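You operate a simulated robot arm through the tools that you are given. There is no shell and no other tool.

You run a simulated two-armed robot. Do the job below in one go: nothing can be reset, and whatever is moved stays where it is left.

Task
Home the open printer, then set its two wheels by the pale blue card.
Fine: switch on, dial to HOME, green key once, wait till homed; switch off at the end; the card ends in its holder.

Only the result counts: the job must be done as asked and must still hold three seconds after the hand-in. Knocking over, shifting, dropping, spilling or breaking anything else fails it.

Robot
Two 7-joint arms with fingered hands on one trunk that stands fixed in place. Base frame: the origin is at the foot of the trunk, x ahead of it, y to its left, z up; the work surface is at about z = 890. Lengths are in mm, angles in rad, forces in N, time in s.
The left shoulder is at [60, 138, 947], the right one opposite. With the tool pointing down near the work surface each hand reaches from about 400 to 920 mm from the base axis, measured 20 degrees to its own side. Payload 4 kg a hand.
The tool frame of a hand sits at the grasp point between the pads (the TCP): z along the fingers, y along the line on which they close. The tips reach 36 mm beyond it. The gripper opens to 120 mm. The gripper's body begins 42 mm behind the TCP. The gripper is a hand of 5 fingers: y runs from the thumb to the fingers, the wrist lies at [-15, -109, -200] in the tool frame, and closing takes about 1.5 s.
Orientation is that of the tool frame in the base frame, as [roll, pitch, yaw] about the fixed x, y, z axes, in that order (R = Rz(yaw) Ry(pitch) Rx(roll)). With the fingers straight down and the wrist toward the robot, the tool's x, y and z point along [0, 1, 0], [1, 0, 0] and [0, 0, -1] of the base frame.

Tools
- The arms move only by the tool jog_arm. It takes "left_moves", "right_moves" or both (then of equal length, played together; a hand with none holds still); each is a list of rows, each a list of 3 entries, a list of its own where there are three numbers: the closure in counts, from 0 (fully open) to 255 (shut), then the shift along the base's x, y, z in mm, then the turn, a rotation vector about the base's x, y, z in rad. In form: [[gripper, [dx, dy, dz], [rx, ry, rz]], ...]. A call has 1 to 20 rows; each row shifts and turns the commanded pose from where the row before left it. Rows are played at 5 a second. More than 50 mm and 0.15 rad between two rows, or a gripper value outside its range, and nothing of the call is played. A pose out of reach is approached as far as the arm can. The call stops where the force on the tool passes 40 N (or 10 N more than at its start, if that is more) or the arm is blocked; 0.2 s more then pass. Each finger travels about 153 mm/s and halts on what it meets, pressing with about 28 N; the grip force reading is that of the motor and also rises with nothing between the fingers. The clock runs only during rows and for 0.2 s after the last one: add rows that do not move to give the fingers time. It gives the time, the measured TCP pose, the force on the tool (base axes), the opening and the grip force at its end, in the units of the frame above (readings bear some noise), with the torque about the TCP (base axes, N m) and any sound that the robot's microphone picked up.
- Cameras (640 x 400 px; columns grow to the right, rows downward): "scene" is now at [59.4, 23, 1609.7]; the picture's right is [0.23, -0.97, 0.00], its down [-0.38, -0.09, -0.92] and it looks along [0.90, 0.21, -0.39] (base axes); focal length 304 px, centre (320, 200). "left" rides on the left gripper at [-69, -79, -131] in its tool frame; the picture's right is [-0.78, -0.29, 0.55], its down [0.55, -0.73, 0.40] and it looks along [0.29, 0.61, 0.74] (tool axes); focal length 222 px, centre (320, 200). "right" rides on the right gripper at [69, -79, -131] in its tool frame; the picture's right is [-0.78, 0.29, -0.55], its down [-0.55, -0.73, 0.40] and it looks along [-0.29, 0.61, 0.74] (tool axes); focal length 222 px, centre (320, 200). There is no depth. A picture from a camera that has moved, and an enlarged one, comes with that camera's place and axes in the base frame and with its lens.
- camera(camera): a new picture of that camera. It takes no simulated time.
- move_column(by): slides the trunk up (or, below 0, down) by that many mm; the arms and the scene camera ride with it, the base frame stays. It gives what a move gives, with no picture.
- grasp_type(shape, hand): the hand has 5 fingers and takes this shape, open, in about a second: jaw (thumb against the fingers, like two jaws); tri (thumb and two fingers); tip (a fingertip pinch); poke (one finger out to press); point (the index stretched); flat (the hand flat); cup (the hand cupped); fist (a fist). The gripper value then closes the fingers along that shape, each until it touches; the sizes above hold for jaw. It gives what a move gives, with no picture.
- pan_tilt(pan, tilt): turns the head with the scene camera to pan (to the left, within 1.501 rad either way) and tilt (down, from -0.506 to 1.204), counted from straight ahead of the robot. It gives what a move gives.
- zoom(camera, box): a new picture of the part [left, top, right, bottom] of that camera's present view, enlarged. It takes no simulated time.
- sign_off(): hands the job in; it is judged then, once.

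Places have to be worked out from the pictures, the camera data and where the tool is seen. Open the grippers and draw the arms clear of the work before you hand the job in, unless the task says otherwise.

The tools are called as name(argument=value, ...) on one line, values as JSON. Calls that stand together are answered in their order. jog_arm: Moves the arms, as the interface text tells. Its arguments: {"type":"object","properties":{"left_moves":{"type":"array","items":{"type":"array"}},"right_moves":{"type":"array","items":{"type":"array"}}},"required":[]} The other tools are called the same way: move_column (by) slides the trunk up or down; grasp_type (shape, hand) gives the hand a shape; pan_tilt (pan, tilt) turns the head that bears the scene camera; camera (camera) takes a picture; zoom (camera, box) takes an enlarged picture of a part of a camera's view; sign_off () hands the job in.

At the start:

```text
t: 0.0
left_position: [425.6, 240.7, 1311.8]
left_orientation: [3.141, 0.0, 1.57]
left_force: [0.5, 0.2, 0.2]
left_torque: [0.0, -0.04, 0.04]
left_width: 119.8
left_grip_force: 0.0
left_shape: jaw
right_position: [589.5, -157.4, 1273.2]
right_orientation: [3.141, 0.0, 1.57]
right_force: [0.1, 0.2, 0.0]
right_torque: [0.03, 0.0, -0.02]
right_width: 119.9
right_grip_force: 0.2
right_shape: jaw
trunk travel left (down, up): [-525.0, 65.0]
head pan, tilt: [0.23, 0.403]
```

scene: 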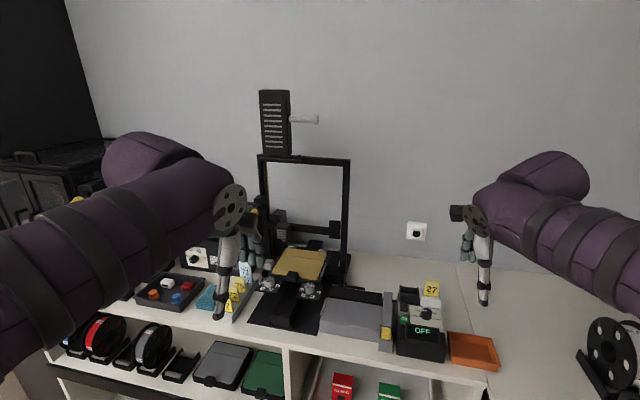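
right: 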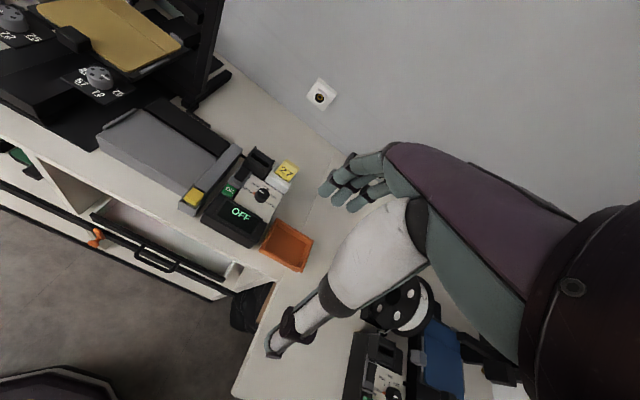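
left: 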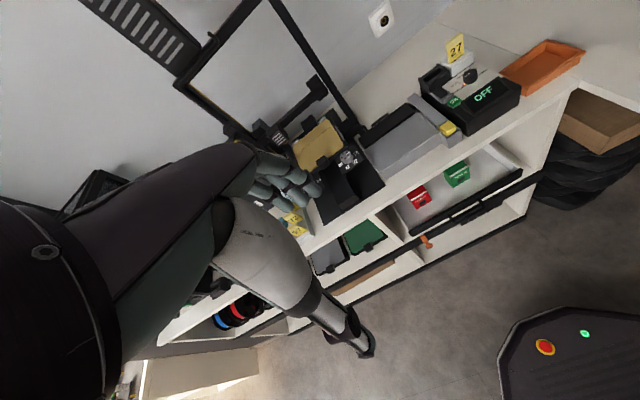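

I see an open-frame printer with two wheels at its bed, a control box reading OFF at its right, and some cards behind the left arm. I take enlarged views before moving anything.

zoom(camera="scene", box=[240, 230, 400, 330])

zoom(camera="scene", box=[370, 270, 510, 375])

zoom(camera="scene", box=[130, 230, 290, 330])

zoom(camera="left", box=[400, 20, 600, 145])

zoom(camera="right", box=[0, 0, 220, 137])

zoom(camera="right", box=[170, 130, 330, 280])

```text
4.00 times, centred on (320, 280) of scene
camera zoom: at [59.4, 23.0, 1609.7], right [0.23, -0.97, 0.0], down [-0.38, -0.09, -0.92], along [0.9, 0.21, -0.39], focal length 1215 px, centre (320, -120)
```

zoom: 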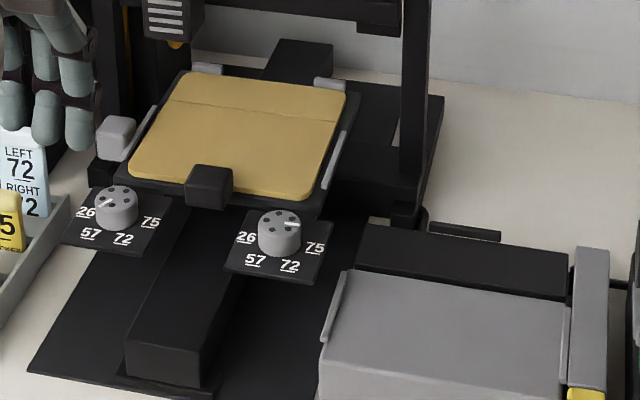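

```text
3.81 times, centred on (440, 322) of scene
camera zoom: at [59.4, 23.0, 1609.7], right [0.23, -0.97, 0.0], down [-0.38, -0.09, -0.92], along [0.9, 0.21, -0.39], focal length 1157 px, centre (-137, -267)
```

zoom: 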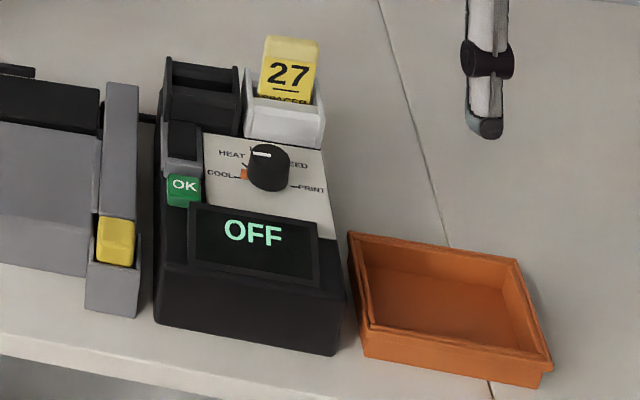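

```text
4.00 times, centred on (210, 280) of scene
camera zoom: at [59.4, 23.0, 1609.7], right [0.23, -0.97, 0.0], down [-0.38, -0.09, -0.92], along [0.9, 0.21, -0.39], focal length 1215 px, centre (760, -120)
```

zoom: 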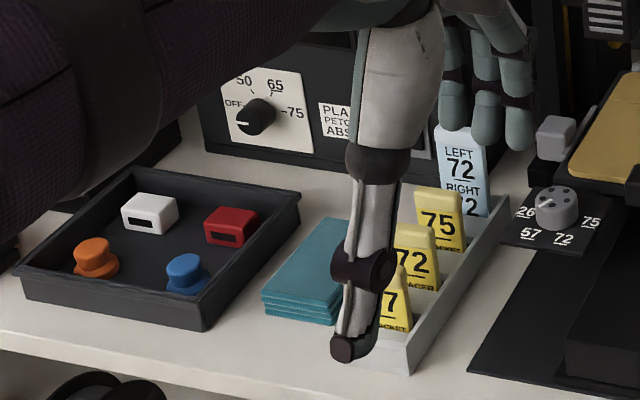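

```text
3.20 times, centred on (500, 82) of left
camera zoom: at [345.7, 170.9, 1442.6], right [-0.29, -0.78, -0.55], down [-0.73, 0.55, -0.4], along [0.61, 0.29, -0.74], focal length 711 px, centre (-256, 576)
```

zoom: 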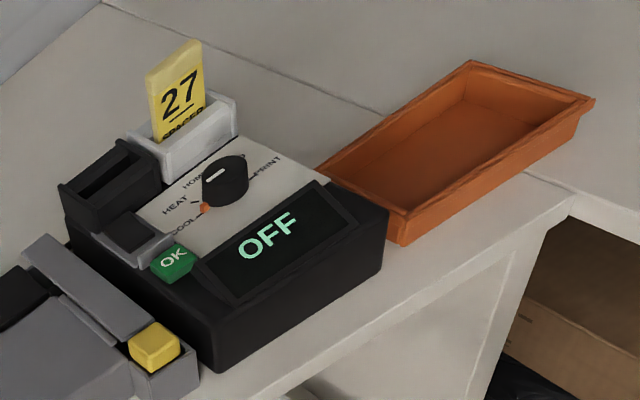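

```text
2.91 times, centred on (110, 68) of right
camera zoom: at [509.7, -87.3, 1404.2], right [0.29, -0.78, 0.55], down [-0.73, -0.55, -0.4], along [0.61, -0.29, -0.74], focal length 646 px, centre (931, 582)
```

zoom: 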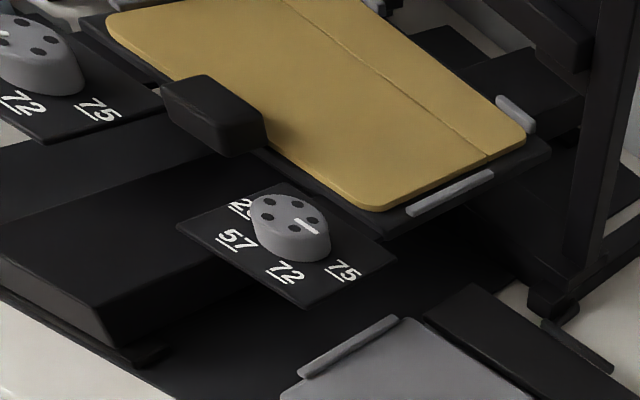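

```text
2.67 times, centred on (250, 205) of right
camera zoom: at [509.7, -87.3, 1404.2], right [0.29, -0.78, 0.55], down [-0.73, -0.55, -0.4], along [0.61, -0.29, -0.74], focal length 592 px, centre (507, 187)
```

zoom: 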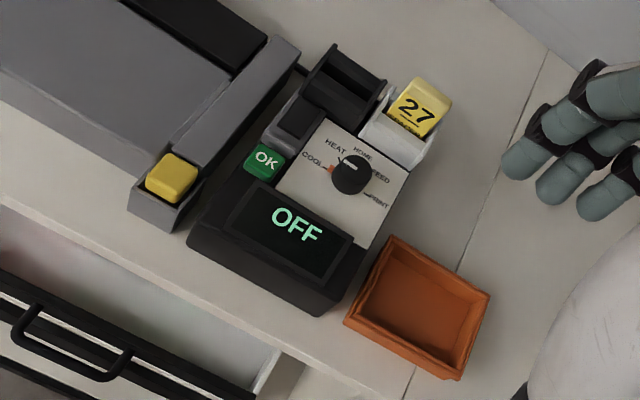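

The pale blue card's lower line is partly hidden by the left hand and a yellow card, and another control panel shows at the right. I turn the head to look over the whole bench first.

pan_tilt(pan=-0.5, tilt=0.6)

camera(camera="scene")

pan_tilt(pan=0.6, tilt=0.6)

camera(camera="scene")

```text
t: 1.1
left_position: [424.4, 242.9, 1312.2]
left_orientation: [3.14, -0.001, 1.571]
left_force: [-0.4, -0.5, 1.2]
left_torque: [0.0, -0.03, 0.02]
left_width: 119.5
left_grip_force: 0.2
left_shape: jaw
right_position: [589.5, -156.5, 1273.7]
right_orientation: [-3.141, 0.002, 1.57]
right_force: [0.1, 0.2, 0.5]
right_torque: [-0.01, 0.01, 0.0]
right_width: 119.6
right_grip_force: 0.2
right_shape: jaw
trunk travel left (down, up): [-525.0, 65.0]
head pan, tilt: [-0.499, 0.6]
```

```text
taken
camera scene: at [46.9, -40.4, 1591.7], right [-0.48, -0.88, 0.0], down [-0.5, 0.27, -0.83], along [0.72, -0.39, -0.56], focal length 304 px, centre (320, 200)
```

scene: 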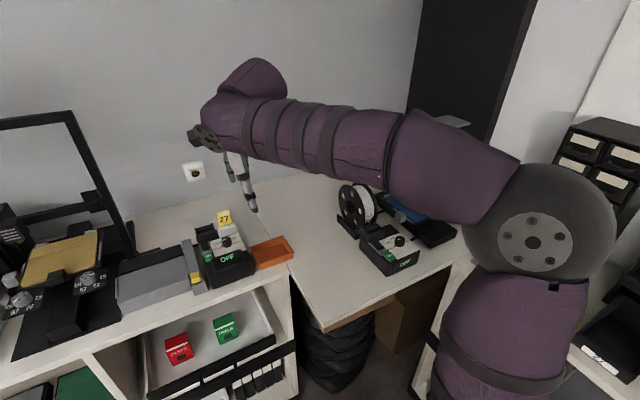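

```text
t: 2.4
left_position: [425.1, 241.9, 1311.6]
left_orientation: [3.142, 0.002, 1.571]
left_force: [-0.5, 0.8, -0.3]
left_torque: [-0.04, 0.0, -0.02]
left_width: 119.6
left_grip_force: 0.0
left_shape: jaw
right_position: [590.1, -157.4, 1275.1]
right_orientation: [3.14, 0.001, 1.571]
right_force: [-0.9, -0.1, -0.4]
right_torque: [0.02, -0.04, 0.0]
right_width: 119.9
right_grip_force: 0.1
right_shape: jaw
trunk travel left (down, up): [-525.0, 65.0]
head pan, tilt: [0.6, 0.6]
```

```text
taken
camera scene: at [42.2, 51.7, 1591.7], right [0.56, -0.83, 0.0], down [-0.47, -0.32, -0.83], along [0.68, 0.47, -0.56], focal length 304 px, centre (320, 200)
```

scene: 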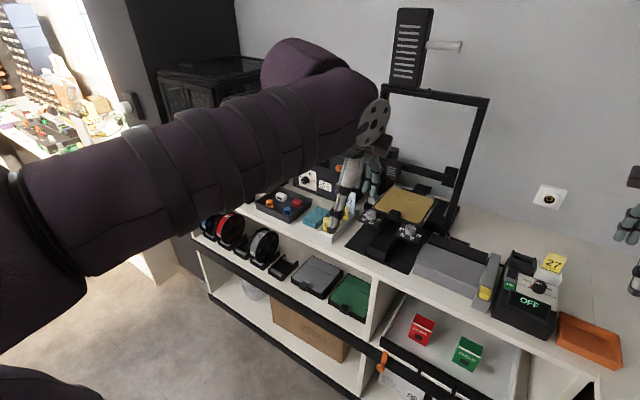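

The left hand blocks the card rack in the scene view; I move it left and toward the robot, staying high above everything.

jog_arm(left_moves=[[0, [0, 45, 10], [0, 0, 0]], [0, [0, 45, 10], [0, 0, 0]], [0, [0, 45, 10], [0, 0, 0]], [0, [0, 45, 10], [0, 0, 0]], [0, [-20, 40, 10], [0, 0, 0]], [0, [-20, 40, 0], [0, 0, 0]]])

pan_tilt(pan=0.35, tilt=0.6)

camera(camera="scene")

camera(camera="left")

```text
t: 3.8
left_position: [385.3, 502.4, 1364.5]
left_orientation: [-3.14, 0.001, 1.568]
left_force: [-1.0, 0.8, 0.2]
left_torque: [-0.01, -0.02, 0.0]
left_width: 119.9
left_grip_force: 0.0
left_shape: jaw
right_position: [590.5, -156.5, 1274.6]
right_orientation: [3.141, 0.0, 1.572]
right_force: [-0.4, 0.0, -0.6]
right_torque: [0.01, 0.05, -0.02]
right_width: 119.8
right_grip_force: 0.1
right_shape: jaw
trunk travel left (down, up): [-525.0, 65.0]
head pan, tilt: [0.6, 0.6]
```

```text
t: 4.6
left_position: [385.8, 500.4, 1364.7]
left_orientation: [3.14, 0.001, 1.571]
left_force: [-0.1, -0.1, -0.1]
left_torque: [-0.02, 0.02, 0.0]
left_width: 119.5
left_grip_force: 0.0
left_shape: jaw
right_position: [589.2, -155.5, 1272.4]
right_orientation: [3.141, 0.0, 1.571]
right_force: [0.7, -0.4, -0.4]
right_torque: [-0.01, 0.0, 0.0]
right_width: 119.8
right_grip_force: 0.1
right_shape: jaw
trunk travel left (down, up): [-525.0, 65.0]
head pan, tilt: [0.351, 0.6]
```

```text
taken
camera scene: at [52.2, 32.5, 1591.7], right [0.34, -0.94, 0.0], down [-0.53, -0.19, -0.83], along [0.77, 0.28, -0.57], focal length 304 px, centre (320, 200)
```

scene: 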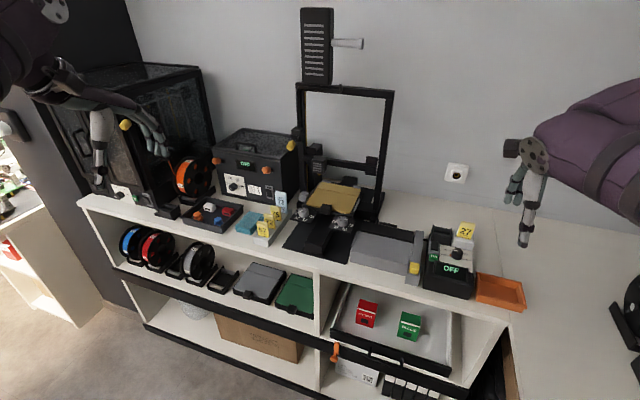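

```text
taken
camera left: at [306.8, 430.5, 1494.6], right [-0.29, -0.78, -0.55], down [-0.73, 0.55, -0.4], along [0.61, 0.29, -0.74], focal length 222 px, centre (320, 200)
```

left: 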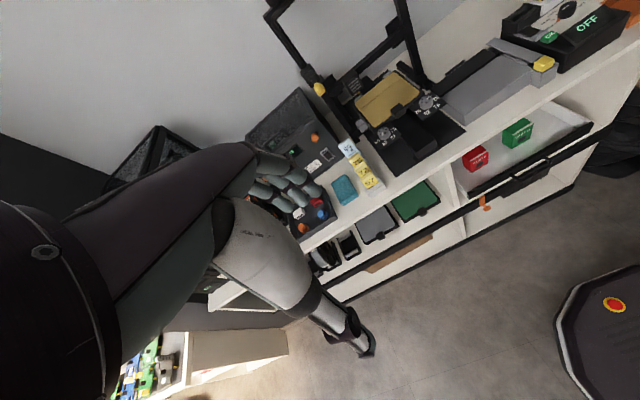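

The view is clear now. I enlarge the card rack, printer, controller and the boxes behind.

zoom(camera="scene", box=[230, 180, 310, 250])

zoom(camera="scene", box=[400, 210, 490, 310])

zoom(camera="scene", box=[280, 170, 380, 260])

zoom(camera="scene", box=[330, 200, 440, 290])

zoom(camera="left", box=[320, 120, 400, 200])

zoom(camera="scene", box=[200, 120, 310, 210])

```text
5.71 times, centred on (270, 215) of scene
camera zoom: at [52.2, 32.5, 1591.7], right [0.34, -0.94, 0.0], down [-0.53, -0.19, -0.83], along [0.77, 0.28, -0.57], focal length 1736 px, centre (606, 114)
```

zoom: 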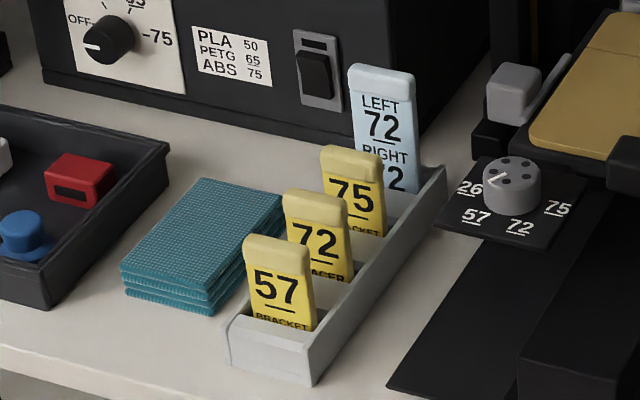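

```text
4.00 times, centred on (445, 260) of scene
camera zoom: at [52.2, 32.5, 1591.7], right [0.34, -0.94, 0.0], down [-0.53, -0.19, -0.83], along [0.77, 0.28, -0.57], focal length 1215 px, centre (-180, -40)
```

zoom: 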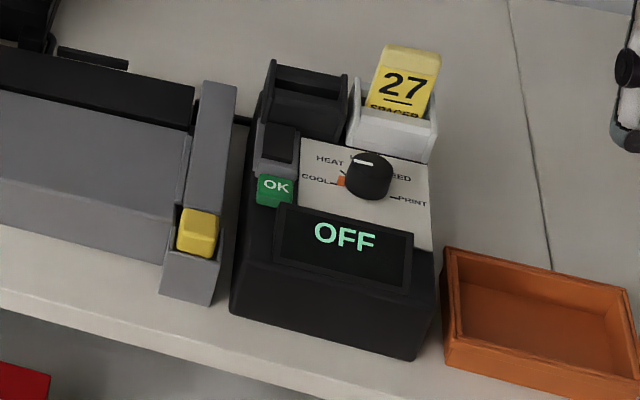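

```text
4.44 times, centred on (330, 215) of scene
camera zoom: at [52.2, 32.5, 1591.7], right [0.34, -0.94, 0.0], down [-0.53, -0.19, -0.83], along [0.77, 0.28, -0.57], focal length 1350 px, centre (276, 133)
```

zoom: 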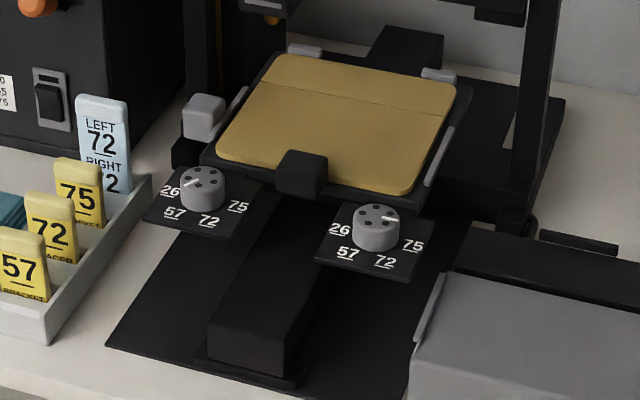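

```text
4.44 times, centred on (385, 245) of scene
camera zoom: at [52.2, 32.5, 1591.7], right [0.34, -0.94, 0.0], down [-0.53, -0.19, -0.83], along [0.77, 0.28, -0.57], focal length 1350 px, centre (31, 0)
```

zoom: 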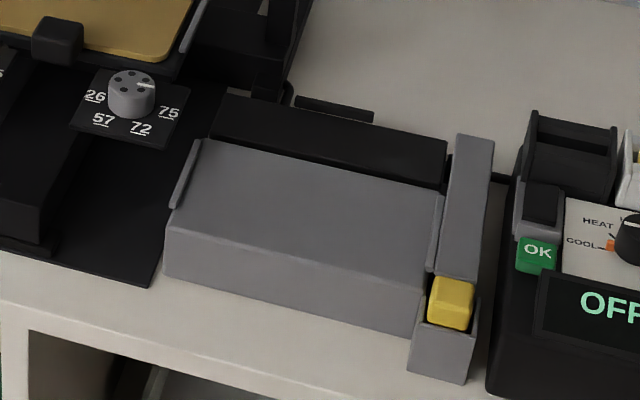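

```text
5.00 times, centred on (360, 160) of left
camera zoom: at [306.8, 430.5, 1494.6], right [-0.29, -0.78, -0.55], down [-0.73, 0.55, -0.4], along [0.61, 0.29, -0.74], focal length 1111 px, centre (120, 400)
```

zoom: 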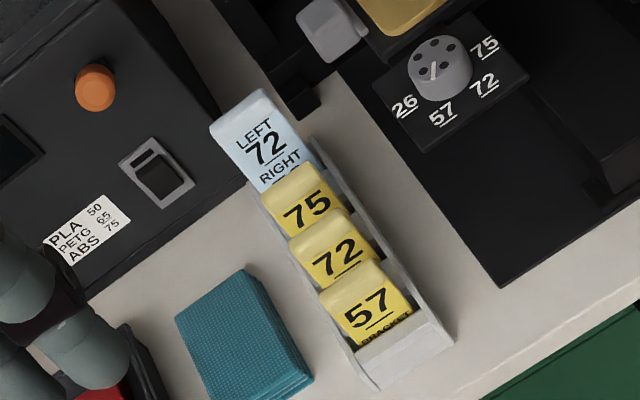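

```text
4.44 times, centred on (255, 165) of scene
camera zoom: at [52.2, 32.5, 1591.7], right [0.34, -0.94, 0.0], down [-0.53, -0.19, -0.83], along [0.77, 0.28, -0.57], focal length 1350 px, centre (609, 356)
```

zoom: 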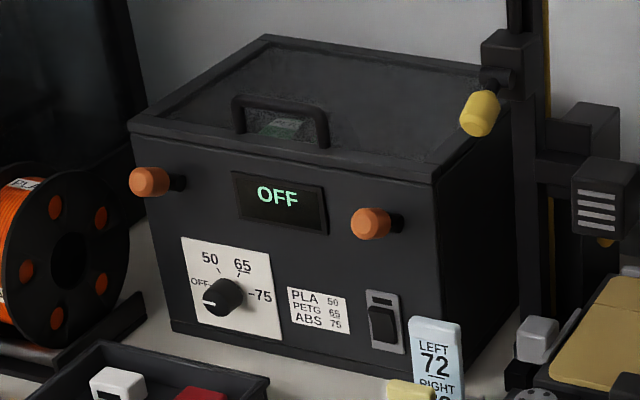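

The zoom is sharp, so I enlarge further from the present poses: the controller's knob and switch, the black part behind it, and the second controller to the right.

zoom(camera="right", box=[240, 160, 300, 230])

zoom(camera="right", box=[180, 130, 300, 250])

zoom(camera="scene", box=[420, 220, 480, 280])

zoom(camera="scene", box=[268, 185, 298, 215])

zoom(camera="scene", box=[290, 200, 360, 240])

zoom(camera="right", box=[340, 280, 500, 400])

```text
5.71 times, centred on (270, 195) of right
camera zoom: at [509.7, -87.1, 1404.2], right [0.29, -0.78, 0.55], down [-0.73, -0.55, -0.4], along [0.61, -0.29, -0.74], focal length 1269 px, centre (606, 229)
```

zoom: 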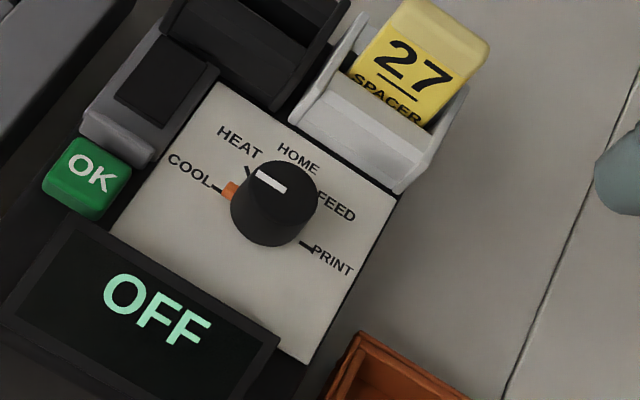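

```text
3.33 times, centred on (240, 190) of right
camera zoom: at [509.7, -87.1, 1404.2], right [0.29, -0.78, 0.55], down [-0.73, -0.55, -0.4], along [0.61, -0.29, -0.74], focal length 740 px, centre (587, 233)
```

zoom: 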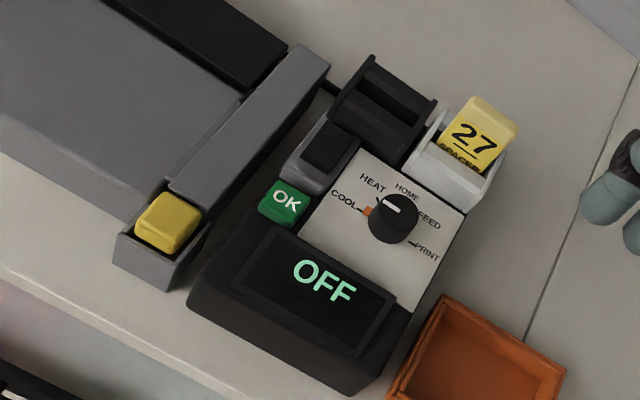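

```text
6.67 times, centred on (450, 250) of scene
camera zoom: at [52.2, 32.5, 1591.7], right [0.34, -0.94, 0.0], down [-0.53, -0.19, -0.83], along [0.77, 0.28, -0.57], focal length 2025 px, centre (-547, -133)
```

zoom: 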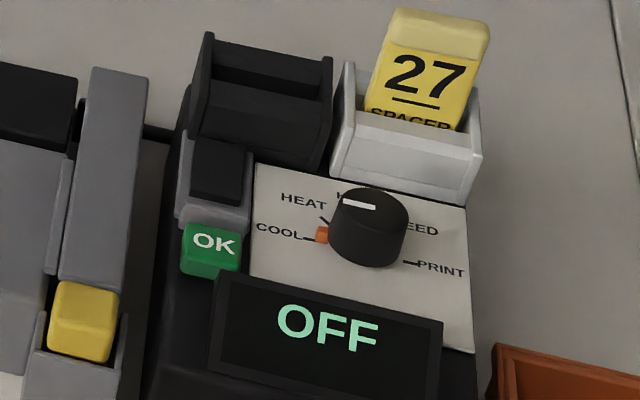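

```text
13.33 times, centred on (283, 200) of scene
camera zoom: at [52.2, 32.5, 1591.7], right [0.34, -0.94, 0.0], down [-0.53, -0.19, -0.83], along [0.77, 0.28, -0.57], focal length 4051 px, centre (813, 200)
```

zoom: 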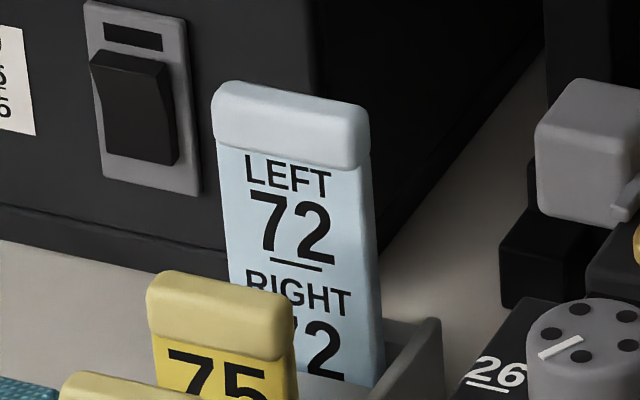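

```text
9.14 times, centred on (325, 220) of scene
camera zoom: at [52.2, 32.5, 1591.7], right [0.34, -0.94, 0.0], down [-0.53, -0.19, -0.83], along [0.77, 0.28, -0.57], focal length 2778 px, centre (274, 17)
```

zoom: 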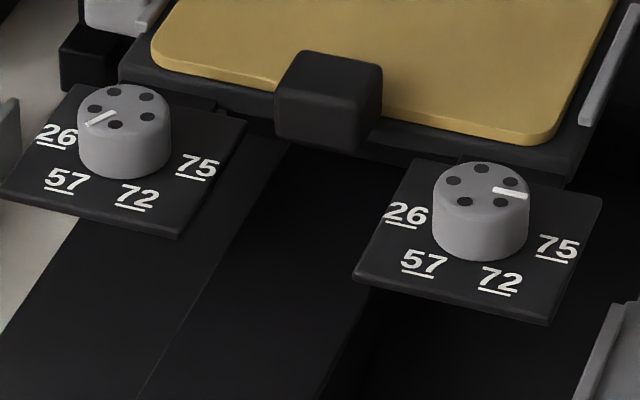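

```text
3.33 times, centred on (420, 340) of right
camera zoom: at [509.7, -87.1, 1404.2], right [0.29, -0.78, 0.55], down [-0.73, -0.55, -0.4], along [0.61, -0.29, -0.74], focal length 740 px, centre (-13, -267)
```

zoom: 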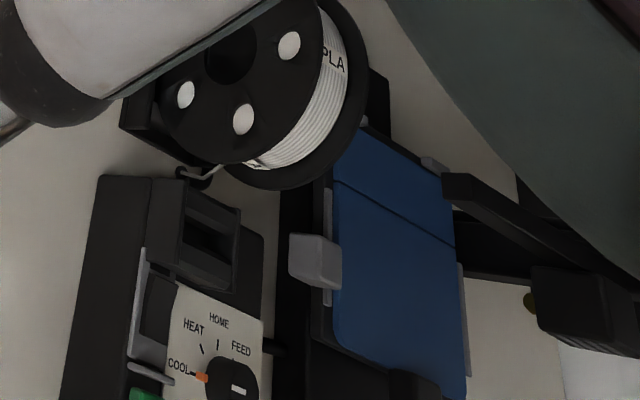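

The card's lower number is mostly hidden but ends in 2; I'll view it from another angle. First I look at the second machine at the right, to be sure which controller belongs to the open printer.

pan_tilt(pan=-0.5, tilt=0.6)

zoom(camera="scene", box=[300, 160, 480, 290])

zoom(camera="scene", box=[0, 180, 300, 370])

```text
t: 5.8
left_position: [384.8, 500.3, 1364.6]
left_orientation: [-3.141, 0.0, 1.569]
left_force: [-0.5, 0.0, 0.3]
left_torque: [0.04, -0.02, -0.02]
left_width: 119.5
left_grip_force: 0.1
left_shape: jaw
right_position: [589.4, -156.6, 1274.3]
right_orientation: [-3.141, -0.001, 1.571]
right_force: [0.1, -0.3, 0.4]
right_torque: [0.0, 0.0, 0.02]
right_width: 119.5
right_grip_force: 0.0
right_shape: jaw
trunk travel left (down, up): [-525.0, 65.0]
head pan, tilt: [-0.499, 0.6]
```

```text
3.08 times, centred on (390, 225) of scene
camera zoom: at [46.9, -40.4, 1591.7], right [-0.48, -0.88, 0.0], down [-0.5, 0.27, -0.83], along [0.72, -0.39, -0.56], focal length 935 px, centre (105, 123)
```

zoom: 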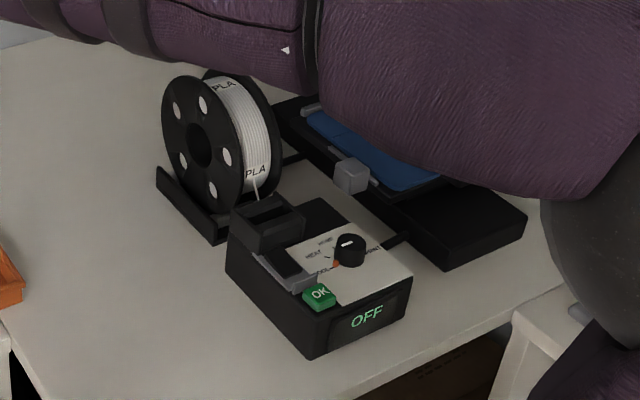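

```text
2.11 times, centred on (150, 275) of scene
camera zoom: at [46.9, -40.4, 1591.7], right [-0.48, -0.88, 0.0], down [-0.5, 0.27, -0.83], along [0.72, -0.39, -0.56], focal length 640 px, centre (678, 42)
```

zoom: 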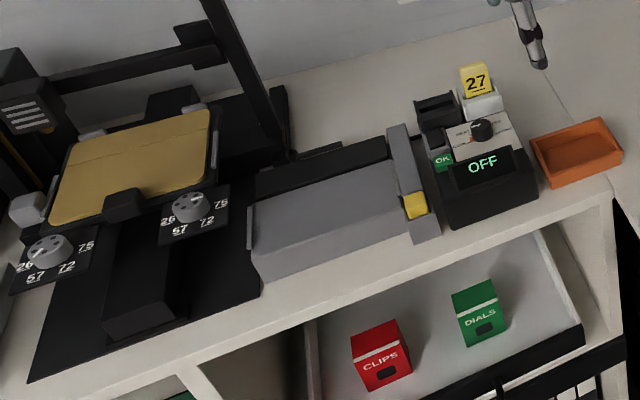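

The second controller is cabled to the blue-bed machine and has its own spool; the near controller at about (795, -125, 950) belongs to the gold-bed printer with the two wheels. I bring the right hand closer above it for a precise look, still well clear.

jog_arm(right_moves=[[0, [20, -3, -35], [0, 0, 0]], [0, [20, -3, -35], [0, 0, 0]], [0, [20, -3, -35], [0, 0, 0]], [0, [20, -3, -30], [0, 0, 0]], [0, [0, 0, 0], [0, 0, 0]]])

camera(camera="right")

pan_tilt(pan=0.1, tilt=0.65)

camera(camera="scene")

```text
t: 7.0
left_position: [385.9, 501.0, 1365.2]
left_orientation: [-3.142, 0.002, 1.57]
left_force: [0.3, -1.0, -0.7]
left_torque: [-0.02, -0.01, 0.03]
left_width: 119.9
left_grip_force: 0.1
left_shape: jaw
right_position: [669.7, -170.9, 1137.5]
right_orientation: [3.141, 0.0, 1.571]
right_force: [0.4, -0.5, -0.4]
right_torque: [-0.04, 0.0, -0.02]
right_width: 119.8
right_grip_force: 0.1
right_shape: jaw
trunk travel left (down, up): [-525.0, 65.0]
head pan, tilt: [-0.499, 0.6]
```

```text
taken
camera right: at [589.1, -101.9, 1267.9], right [0.29, -0.78, 0.55], down [-0.73, -0.55, -0.4], along [0.61, -0.29, -0.74], focal length 222 px, centre (320, 200)
```

right: 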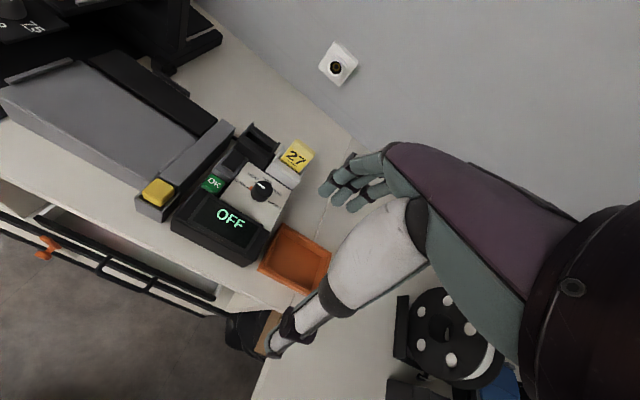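

```text
t: 8.0
left_position: [385.8, 501.1, 1363.4]
left_orientation: [3.141, -0.001, 1.57]
left_force: [0.7, -0.8, -0.1]
left_torque: [0.01, -0.01, -0.02]
left_width: 119.8
left_grip_force: 0.0
left_shape: jaw
right_position: [669.6, -171.6, 1137.8]
right_orientation: [3.14, 0.001, 1.572]
right_force: [-0.4, 0.3, -0.4]
right_torque: [0.0, -0.02, 0.03]
right_width: 119.9
right_grip_force: 0.1
right_shape: jaw
trunk travel left (down, up): [-525.0, 65.0]
head pan, tilt: [0.099, 0.649]
```

```text
taken
camera scene: at [55.7, 10.4, 1587.4], right [0.1, -1.0, 0.0], down [-0.6, -0.06, -0.8], along [0.79, 0.08, -0.6], focal length 304 px, centre (320, 200)
```

scene: 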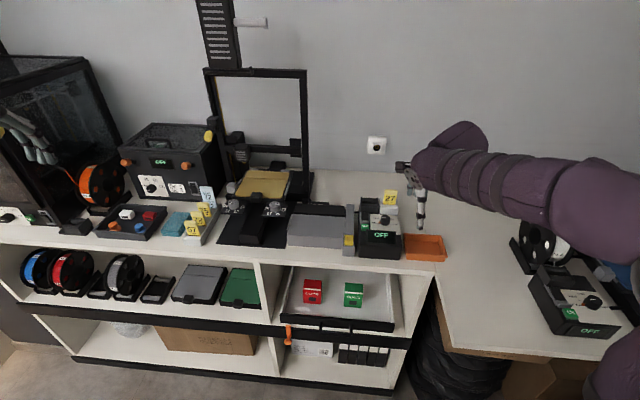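

The right camera now sees the controller from about 340 mm. I enlarge it for measuring, and the printer from the scene.

zoom(camera="right", box=[165, 115, 325, 275])

zoom(camera="right", box=[195, 120, 305, 220])

zoom(camera="scene", box=[340, 180, 460, 270])

zoom(camera="scene", box=[510, 210, 630, 350])

```text
2.50 times, centred on (245, 195) of right
camera zoom: at [589.4, -101.8, 1267.9], right [0.29, -0.78, 0.55], down [-0.73, -0.55, -0.4], along [0.61, -0.29, -0.74], focal length 555 px, centre (508, 212)
```

zoom: 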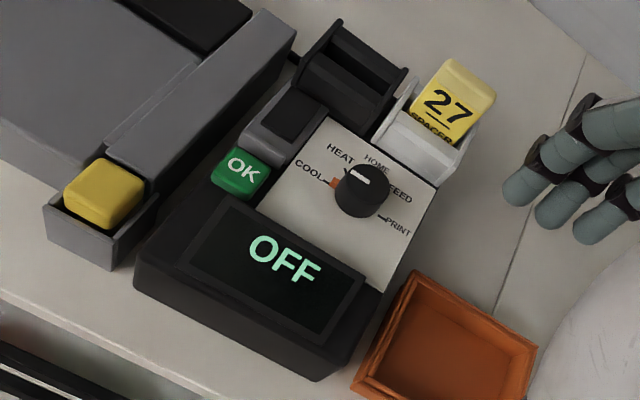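

```text
4.00 times, centred on (250, 170) of right
camera zoom: at [589.4, -101.8, 1267.9], right [0.29, -0.78, 0.55], down [-0.73, -0.55, -0.4], along [0.61, -0.29, -0.74], focal length 888 px, centre (600, 320)
```

zoom: 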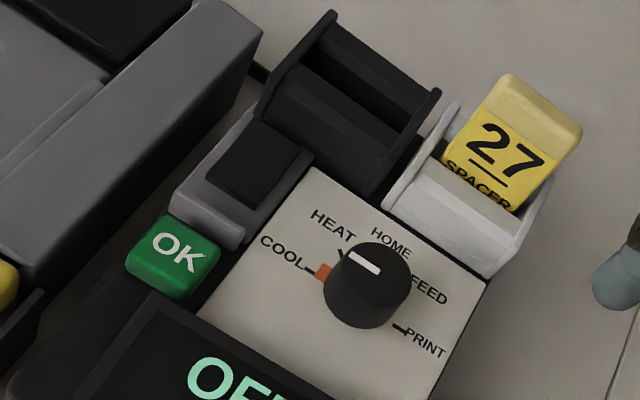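

```text
4.44 times, centred on (400, 225) of scene
camera zoom: at [55.7, 10.4, 1587.4], right [0.1, -1.0, 0.0], down [-0.6, -0.06, -0.8], along [0.79, 0.08, -0.6], focal length 1350 px, centre (-36, 89)
```

zoom: 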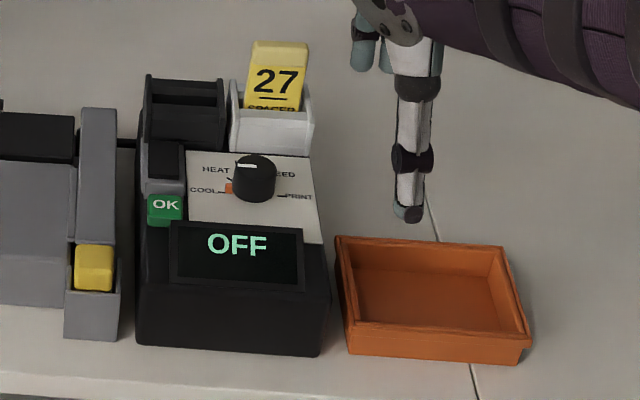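

```text
2.86 times, centred on (570, 280) of scene
camera zoom: at [55.7, 10.4, 1587.4], right [0.1, -1.0, 0.0], down [-0.6, -0.06, -0.8], along [0.79, 0.08, -0.6], focal length 868 px, centre (-394, -29)
```

zoom: 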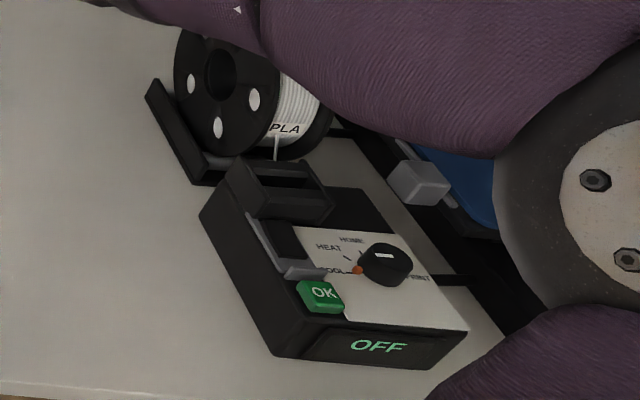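

Now I check the printer itself closely (bed, gantry, wheels) for anything in the way before powering it.

zoom(camera="scene", box=[190, 60, 330, 260])

zoom(camera="left", box=[330, 60, 470, 170])

zoom(camera="scene", box=[160, 160, 330, 250])

```text
2.00 times, centred on (260, 160) of scene
camera zoom: at [55.7, 10.4, 1587.4], right [0.1, -1.0, 0.0], down [-0.6, -0.06, -0.8], along [0.79, 0.08, -0.6], focal length 608 px, centre (440, 280)
```

zoom: 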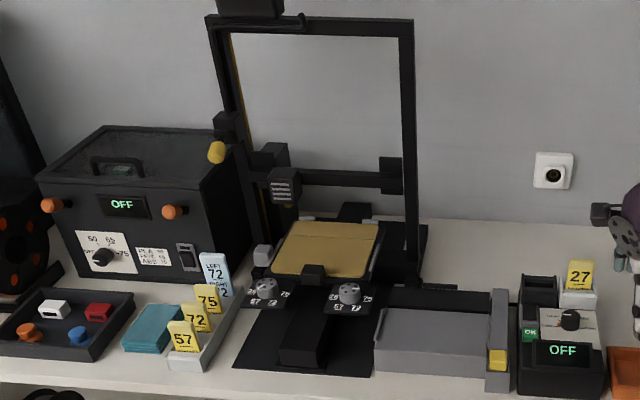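

```text
3.64 times, centred on (400, 115) of left
camera zoom: at [306.8, 430.5, 1494.7], right [-0.29, -0.78, -0.55], down [-0.73, 0.55, -0.4], along [0.61, 0.29, -0.74], focal length 808 px, centre (29, 509)
```

zoom: 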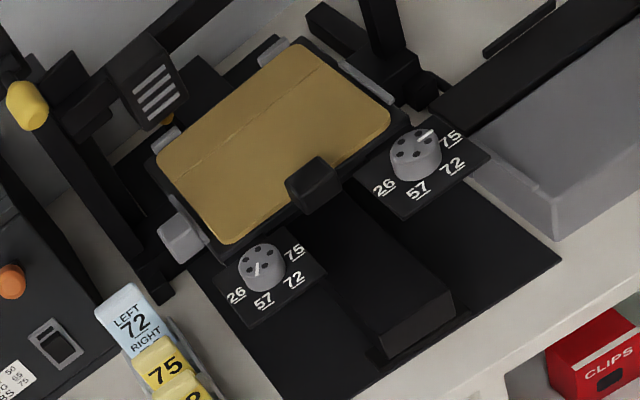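

```text
3.76 times, centred on (245, 205) of scene
camera zoom: at [55.7, 10.4, 1587.4], right [0.1, -1.0, 0.0], down [-0.6, -0.06, -0.8], along [0.79, 0.08, -0.6], focal length 1144 px, centre (602, 181)
```

zoom: 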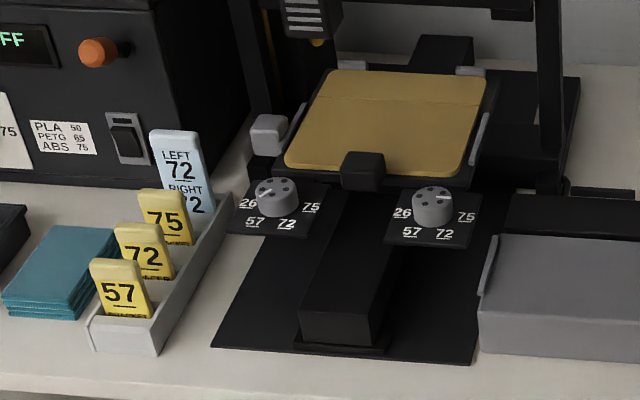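

The wheels seem to point at about 57 (left) and 75 (right). To read the card's hidden lower number I bring the left hand's camera round to the right side of the rack, high above the bench.

jog_arm(left_moves=[[0, [24, -21, -24], [0, 0, 0.075]], [0, [24, -21, -24], [0, 0, 0.075]], [0, [24, -21, -24], [0, 0, 0.075]], [0, [24, -21, -24], [0, 0, 0.075]], [0, [24, -21, -24], [0, 0, 0.075]], [0, [24, -21, -24], [0, 0, 0.075]], [0, [24, -21, -24], [0, 0, 0.075]], [0, [24, -21, -24], [0, 0, 0.075]], [0, [0, 0, 0], [0, 0, 0]]])

camera(camera="left")

```text
t: 10.0
left_position: [576.1, 334.7, 1169.9]
left_orientation: [3.141, 0.0, 2.172]
left_force: [-0.6, -0.3, -0.6]
left_torque: [-0.01, 0.0, 0.03]
left_width: 119.5
left_grip_force: 0.0
left_shape: jaw
right_position: [668.6, -171.2, 1139.3]
right_orientation: [3.141, 0.001, 1.571]
right_force: [-0.6, -0.4, -0.3]
right_torque: [0.0, 0.01, 0.0]
right_width: 120.0
right_grip_force: 0.0
right_shape: jaw
trunk travel left (down, up): [-525.0, 65.0]
head pan, tilt: [0.099, 0.649]
```

```text
taken
camera left: at [550.0, 231.3, 1300.1], right [0.2, -0.81, -0.55], down [-0.92, 0.04, -0.4], along [0.34, 0.58, -0.74], focal length 222 px, centre (320, 200)
```

left: 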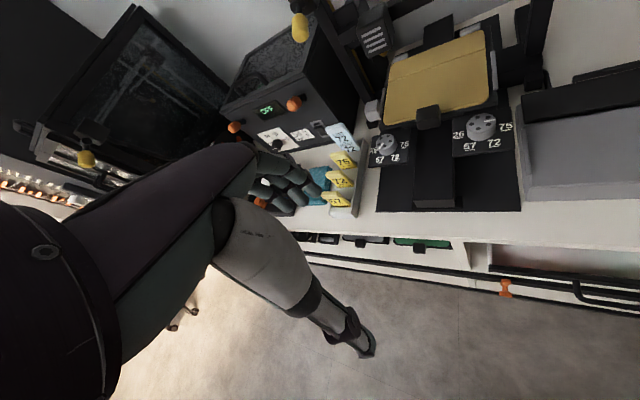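

The card now shows both numbers from the side; I enlarge it and both wheels.

zoom(camera="left", box=[315, 110, 375, 160])

zoom(camera="left", box=[440, 95, 520, 165])

zoom(camera="left", box=[355, 115, 425, 175])

zoom(camera="left", box=[350, 0, 530, 170])

```text
8.00 times, centred on (345, 135) of left
camera zoom: at [550.0, 231.3, 1300.1], right [0.2, -0.81, -0.55], down [-0.92, 0.04, -0.4], along [0.34, 0.58, -0.74], focal length 1777 px, centre (120, 720)
```

zoom: 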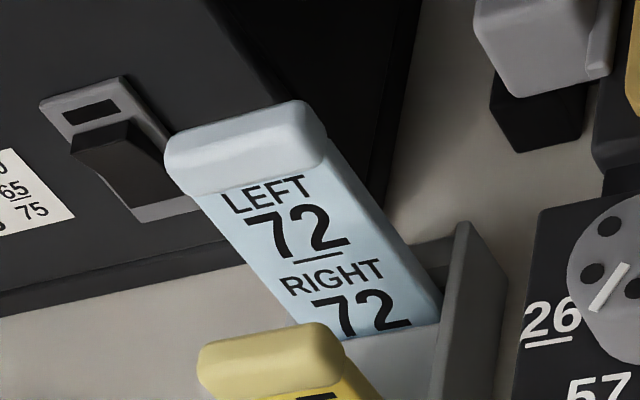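

```text
5.71 times, centred on (480, 130) of left
camera zoom: at [550.0, 231.3, 1300.1], right [0.2, -0.81, -0.55], down [-0.92, 0.04, -0.4], along [0.34, 0.58, -0.74], focal length 1269 px, centre (-594, 600)
```

zoom: 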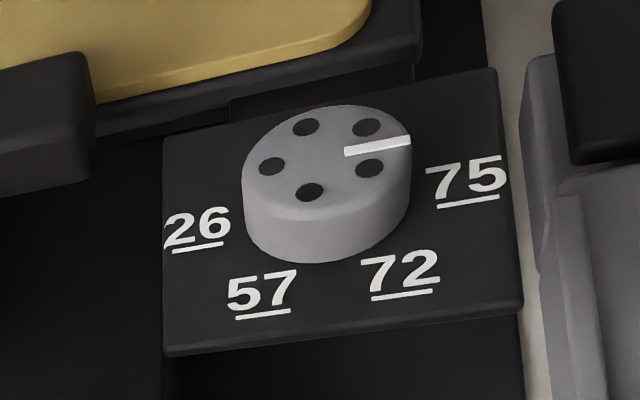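

```text
6.67 times, centred on (390, 145) of left
camera zoom: at [550.0, 231.3, 1300.1], right [0.2, -0.81, -0.55], down [-0.92, 0.04, -0.4], along [0.34, 0.58, -0.74], focal length 1481 px, centre (-147, 567)
```

zoom: 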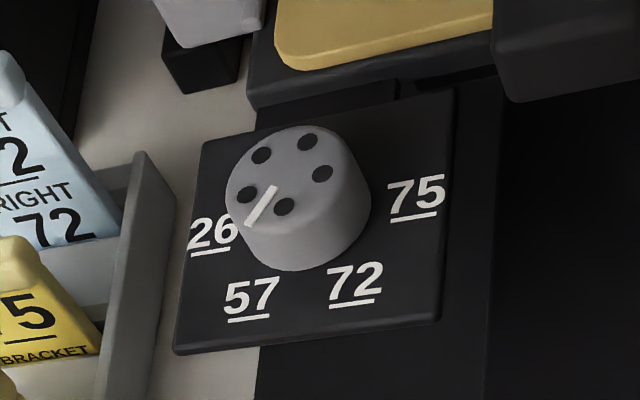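

```text
2.35 times, centred on (440, 85) of left
camera zoom: at [550.0, 231.3, 1300.1], right [0.2, -0.81, -0.55], down [-0.92, 0.04, -0.4], along [0.34, 0.58, -0.74], focal length 523 px, centre (38, 471)
```

zoom: 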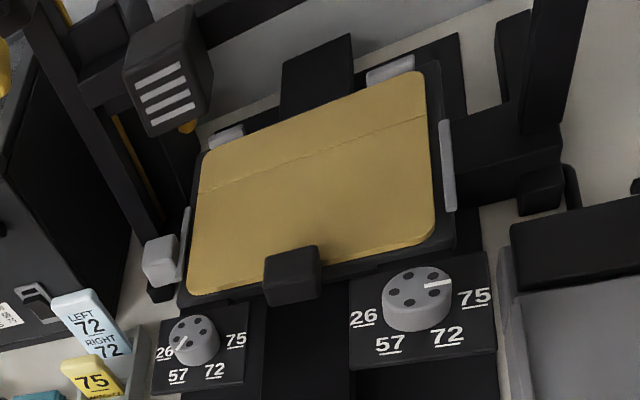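

Both wheels should go to 72 (card: LEFT 72, RIGHT 72); left stands at 57, right at 75, with centres near (811, 366) and (806, 228), tops near z 985. Now I give the right hand the poke shape and look at where its fingertip sits.

grasp_type(hand="right", shape="poke")

camera(camera="right")

zoom(camera="scene", box=[360, 130, 480, 270])

zoom(camera="left", box=[500, 0, 640, 200])

```text
t: 10.9
left_position: [575.4, 334.0, 1169.1]
left_orientation: [-3.141, 0.0, 2.171]
left_force: [0.8, -0.5, -0.3]
left_torque: [-0.04, -0.01, 0.02]
left_width: 119.8
left_grip_force: 0.1
left_shape: jaw
right_position: [669.0, -171.2, 1137.4]
right_orientation: [3.141, 0.001, 1.569]
right_force: [-0.4, 0.6, 0.2]
right_torque: [0.01, -0.02, 0.0]
right_width: 0.0
right_grip_force: 0.1
right_shape: poke
trunk travel left (down, up): [-525.0, 65.0]
head pan, tilt: [0.099, 0.649]
```

```text
taken
camera right: at [589.4, -101.8, 1267.9], right [0.29, -0.78, 0.55], down [-0.73, -0.55, -0.4], along [0.61, -0.29, -0.74], focal length 222 px, centre (320, 200)
```

right: 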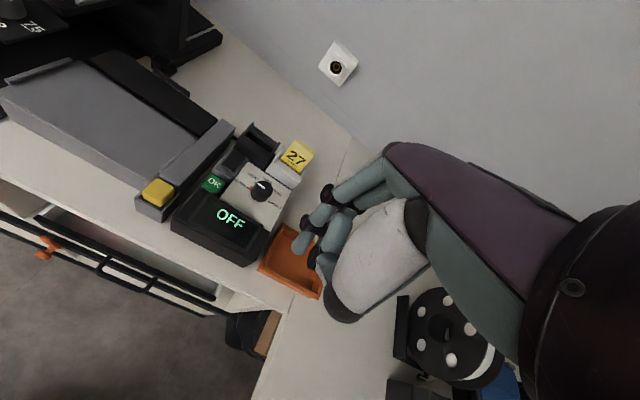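

```text
2.86 times, centred on (420, 200) of scene
camera zoom: at [55.7, 10.4, 1587.4], right [0.1, -1.0, 0.0], down [-0.6, -0.06, -0.8], along [0.79, 0.08, -0.6], focal length 868 px, centre (34, 200)
```

zoom: 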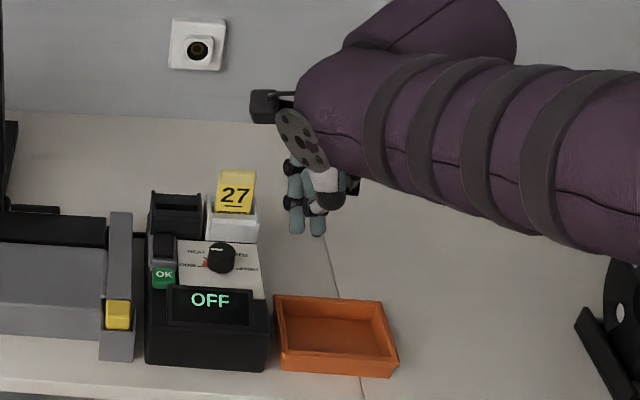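

```text
2.00 times, centred on (570, 100) of left
camera zoom: at [550.5, 231.4, 1300.0], right [0.2, -0.81, -0.55], down [-0.92, 0.04, -0.4], along [0.34, 0.58, -0.74], focal length 444 px, centre (-180, 400)
```

zoom: 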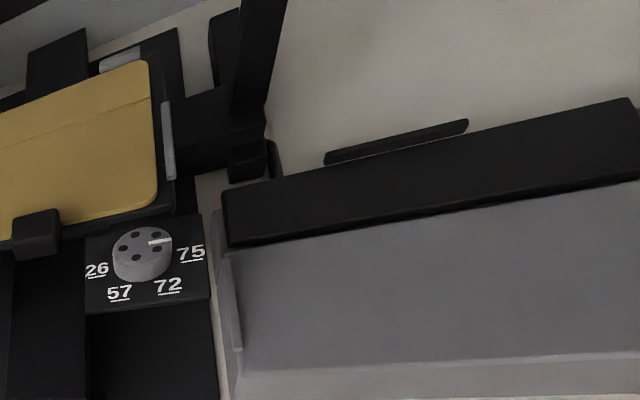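

The poke shape is seen from both cameras; I enlarge the hand to find the outstretched fingertip.

zoom(camera="scene", box=[440, 165, 500, 225])

zoom(camera="scene", box=[390, 160, 450, 220])

zoom(camera="right", box=[270, 130, 450, 330])

```text
6.67 times, centred on (470, 195) of scene
camera zoom: at [55.7, 10.4, 1587.4], right [0.1, -1.0, 0.0], down [-0.6, -0.06, -0.8], along [0.79, 0.08, -0.6], focal length 2025 px, centre (-680, 233)
```

zoom: 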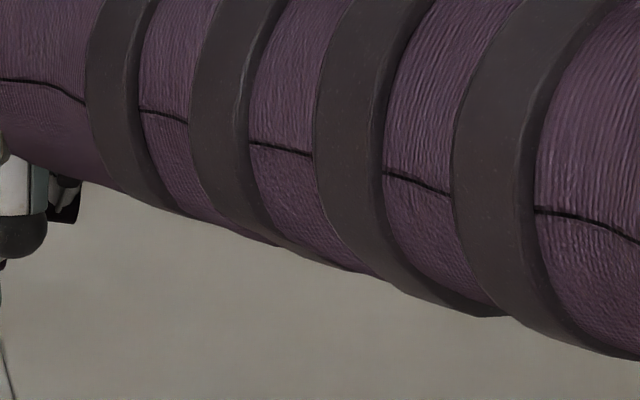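

```text
6.67 times, centred on (420, 190) of scene
camera zoom: at [55.7, 10.4, 1587.4], right [0.1, -1.0, 0.0], down [-0.6, -0.06, -0.8], along [0.79, 0.08, -0.6], focal length 2025 px, centre (-347, 267)
```

zoom: 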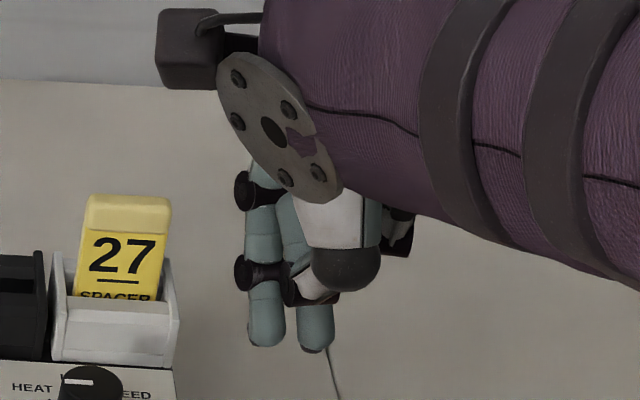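

```text
2.00 times, centred on (360, 230) of right
camera zoom: at [589.4, -101.8, 1267.9], right [0.29, -0.78, 0.55], down [-0.73, -0.55, -0.4], along [0.61, -0.29, -0.74], focal length 444 px, centre (240, 140)
```

zoom: 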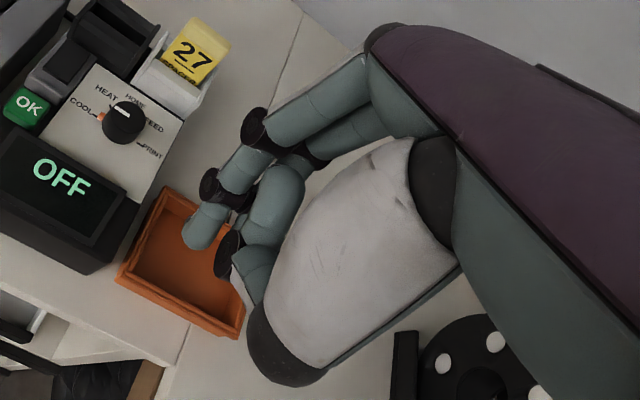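

I judge the poke fingertip to be about at TCP + (0, +9, -36). I compare with the point shape, which may stick out further past the other fingers.

grasp_type(hand="right", shape="point")

zoom(camera="scene", box=[390, 160, 450, 220])

zoom(camera="right", box=[270, 130, 450, 330])

```text
t: 11.8
left_position: [574.3, 334.4, 1168.8]
left_orientation: [-3.141, 0.001, 2.172]
left_force: [-0.3, 0.4, 0.1]
left_torque: [0.03, 0.03, 0.02]
left_width: 119.7
left_grip_force: 0.1
left_shape: jaw
right_position: [669.3, -170.4, 1139.0]
right_orientation: [-3.142, 0.0, 1.571]
right_force: [-0.5, 0.2, 0.5]
right_torque: [0.0, -0.04, 0.01]
right_width: 114.1
right_grip_force: 0.1
right_shape: point
trunk travel left (down, up): [-525.0, 65.0]
head pan, tilt: [0.099, 0.649]
```

```text
6.67 times, centred on (420, 190) of scene
camera zoom: at [55.7, 10.5, 1587.4], right [0.1, -1.0, 0.0], down [-0.6, -0.06, -0.8], along [0.79, 0.08, -0.6], focal length 2025 px, centre (-347, 267)
```

zoom: 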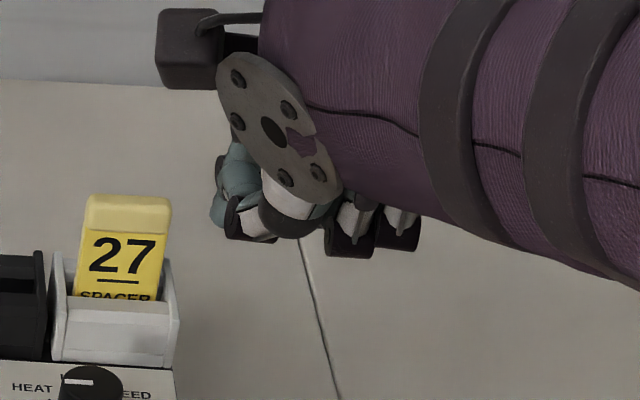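

```text
2.00 times, centred on (360, 230) of right
camera zoom: at [589.4, -101.7, 1267.9], right [0.29, -0.78, 0.55], down [-0.73, -0.55, -0.4], along [0.61, -0.29, -0.74], focal length 444 px, centre (240, 140)
```

zoom: 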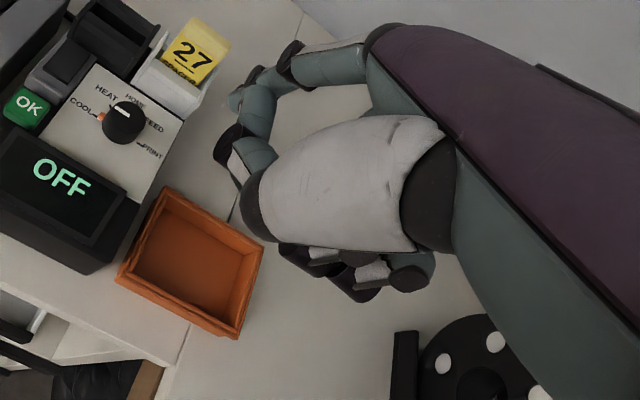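

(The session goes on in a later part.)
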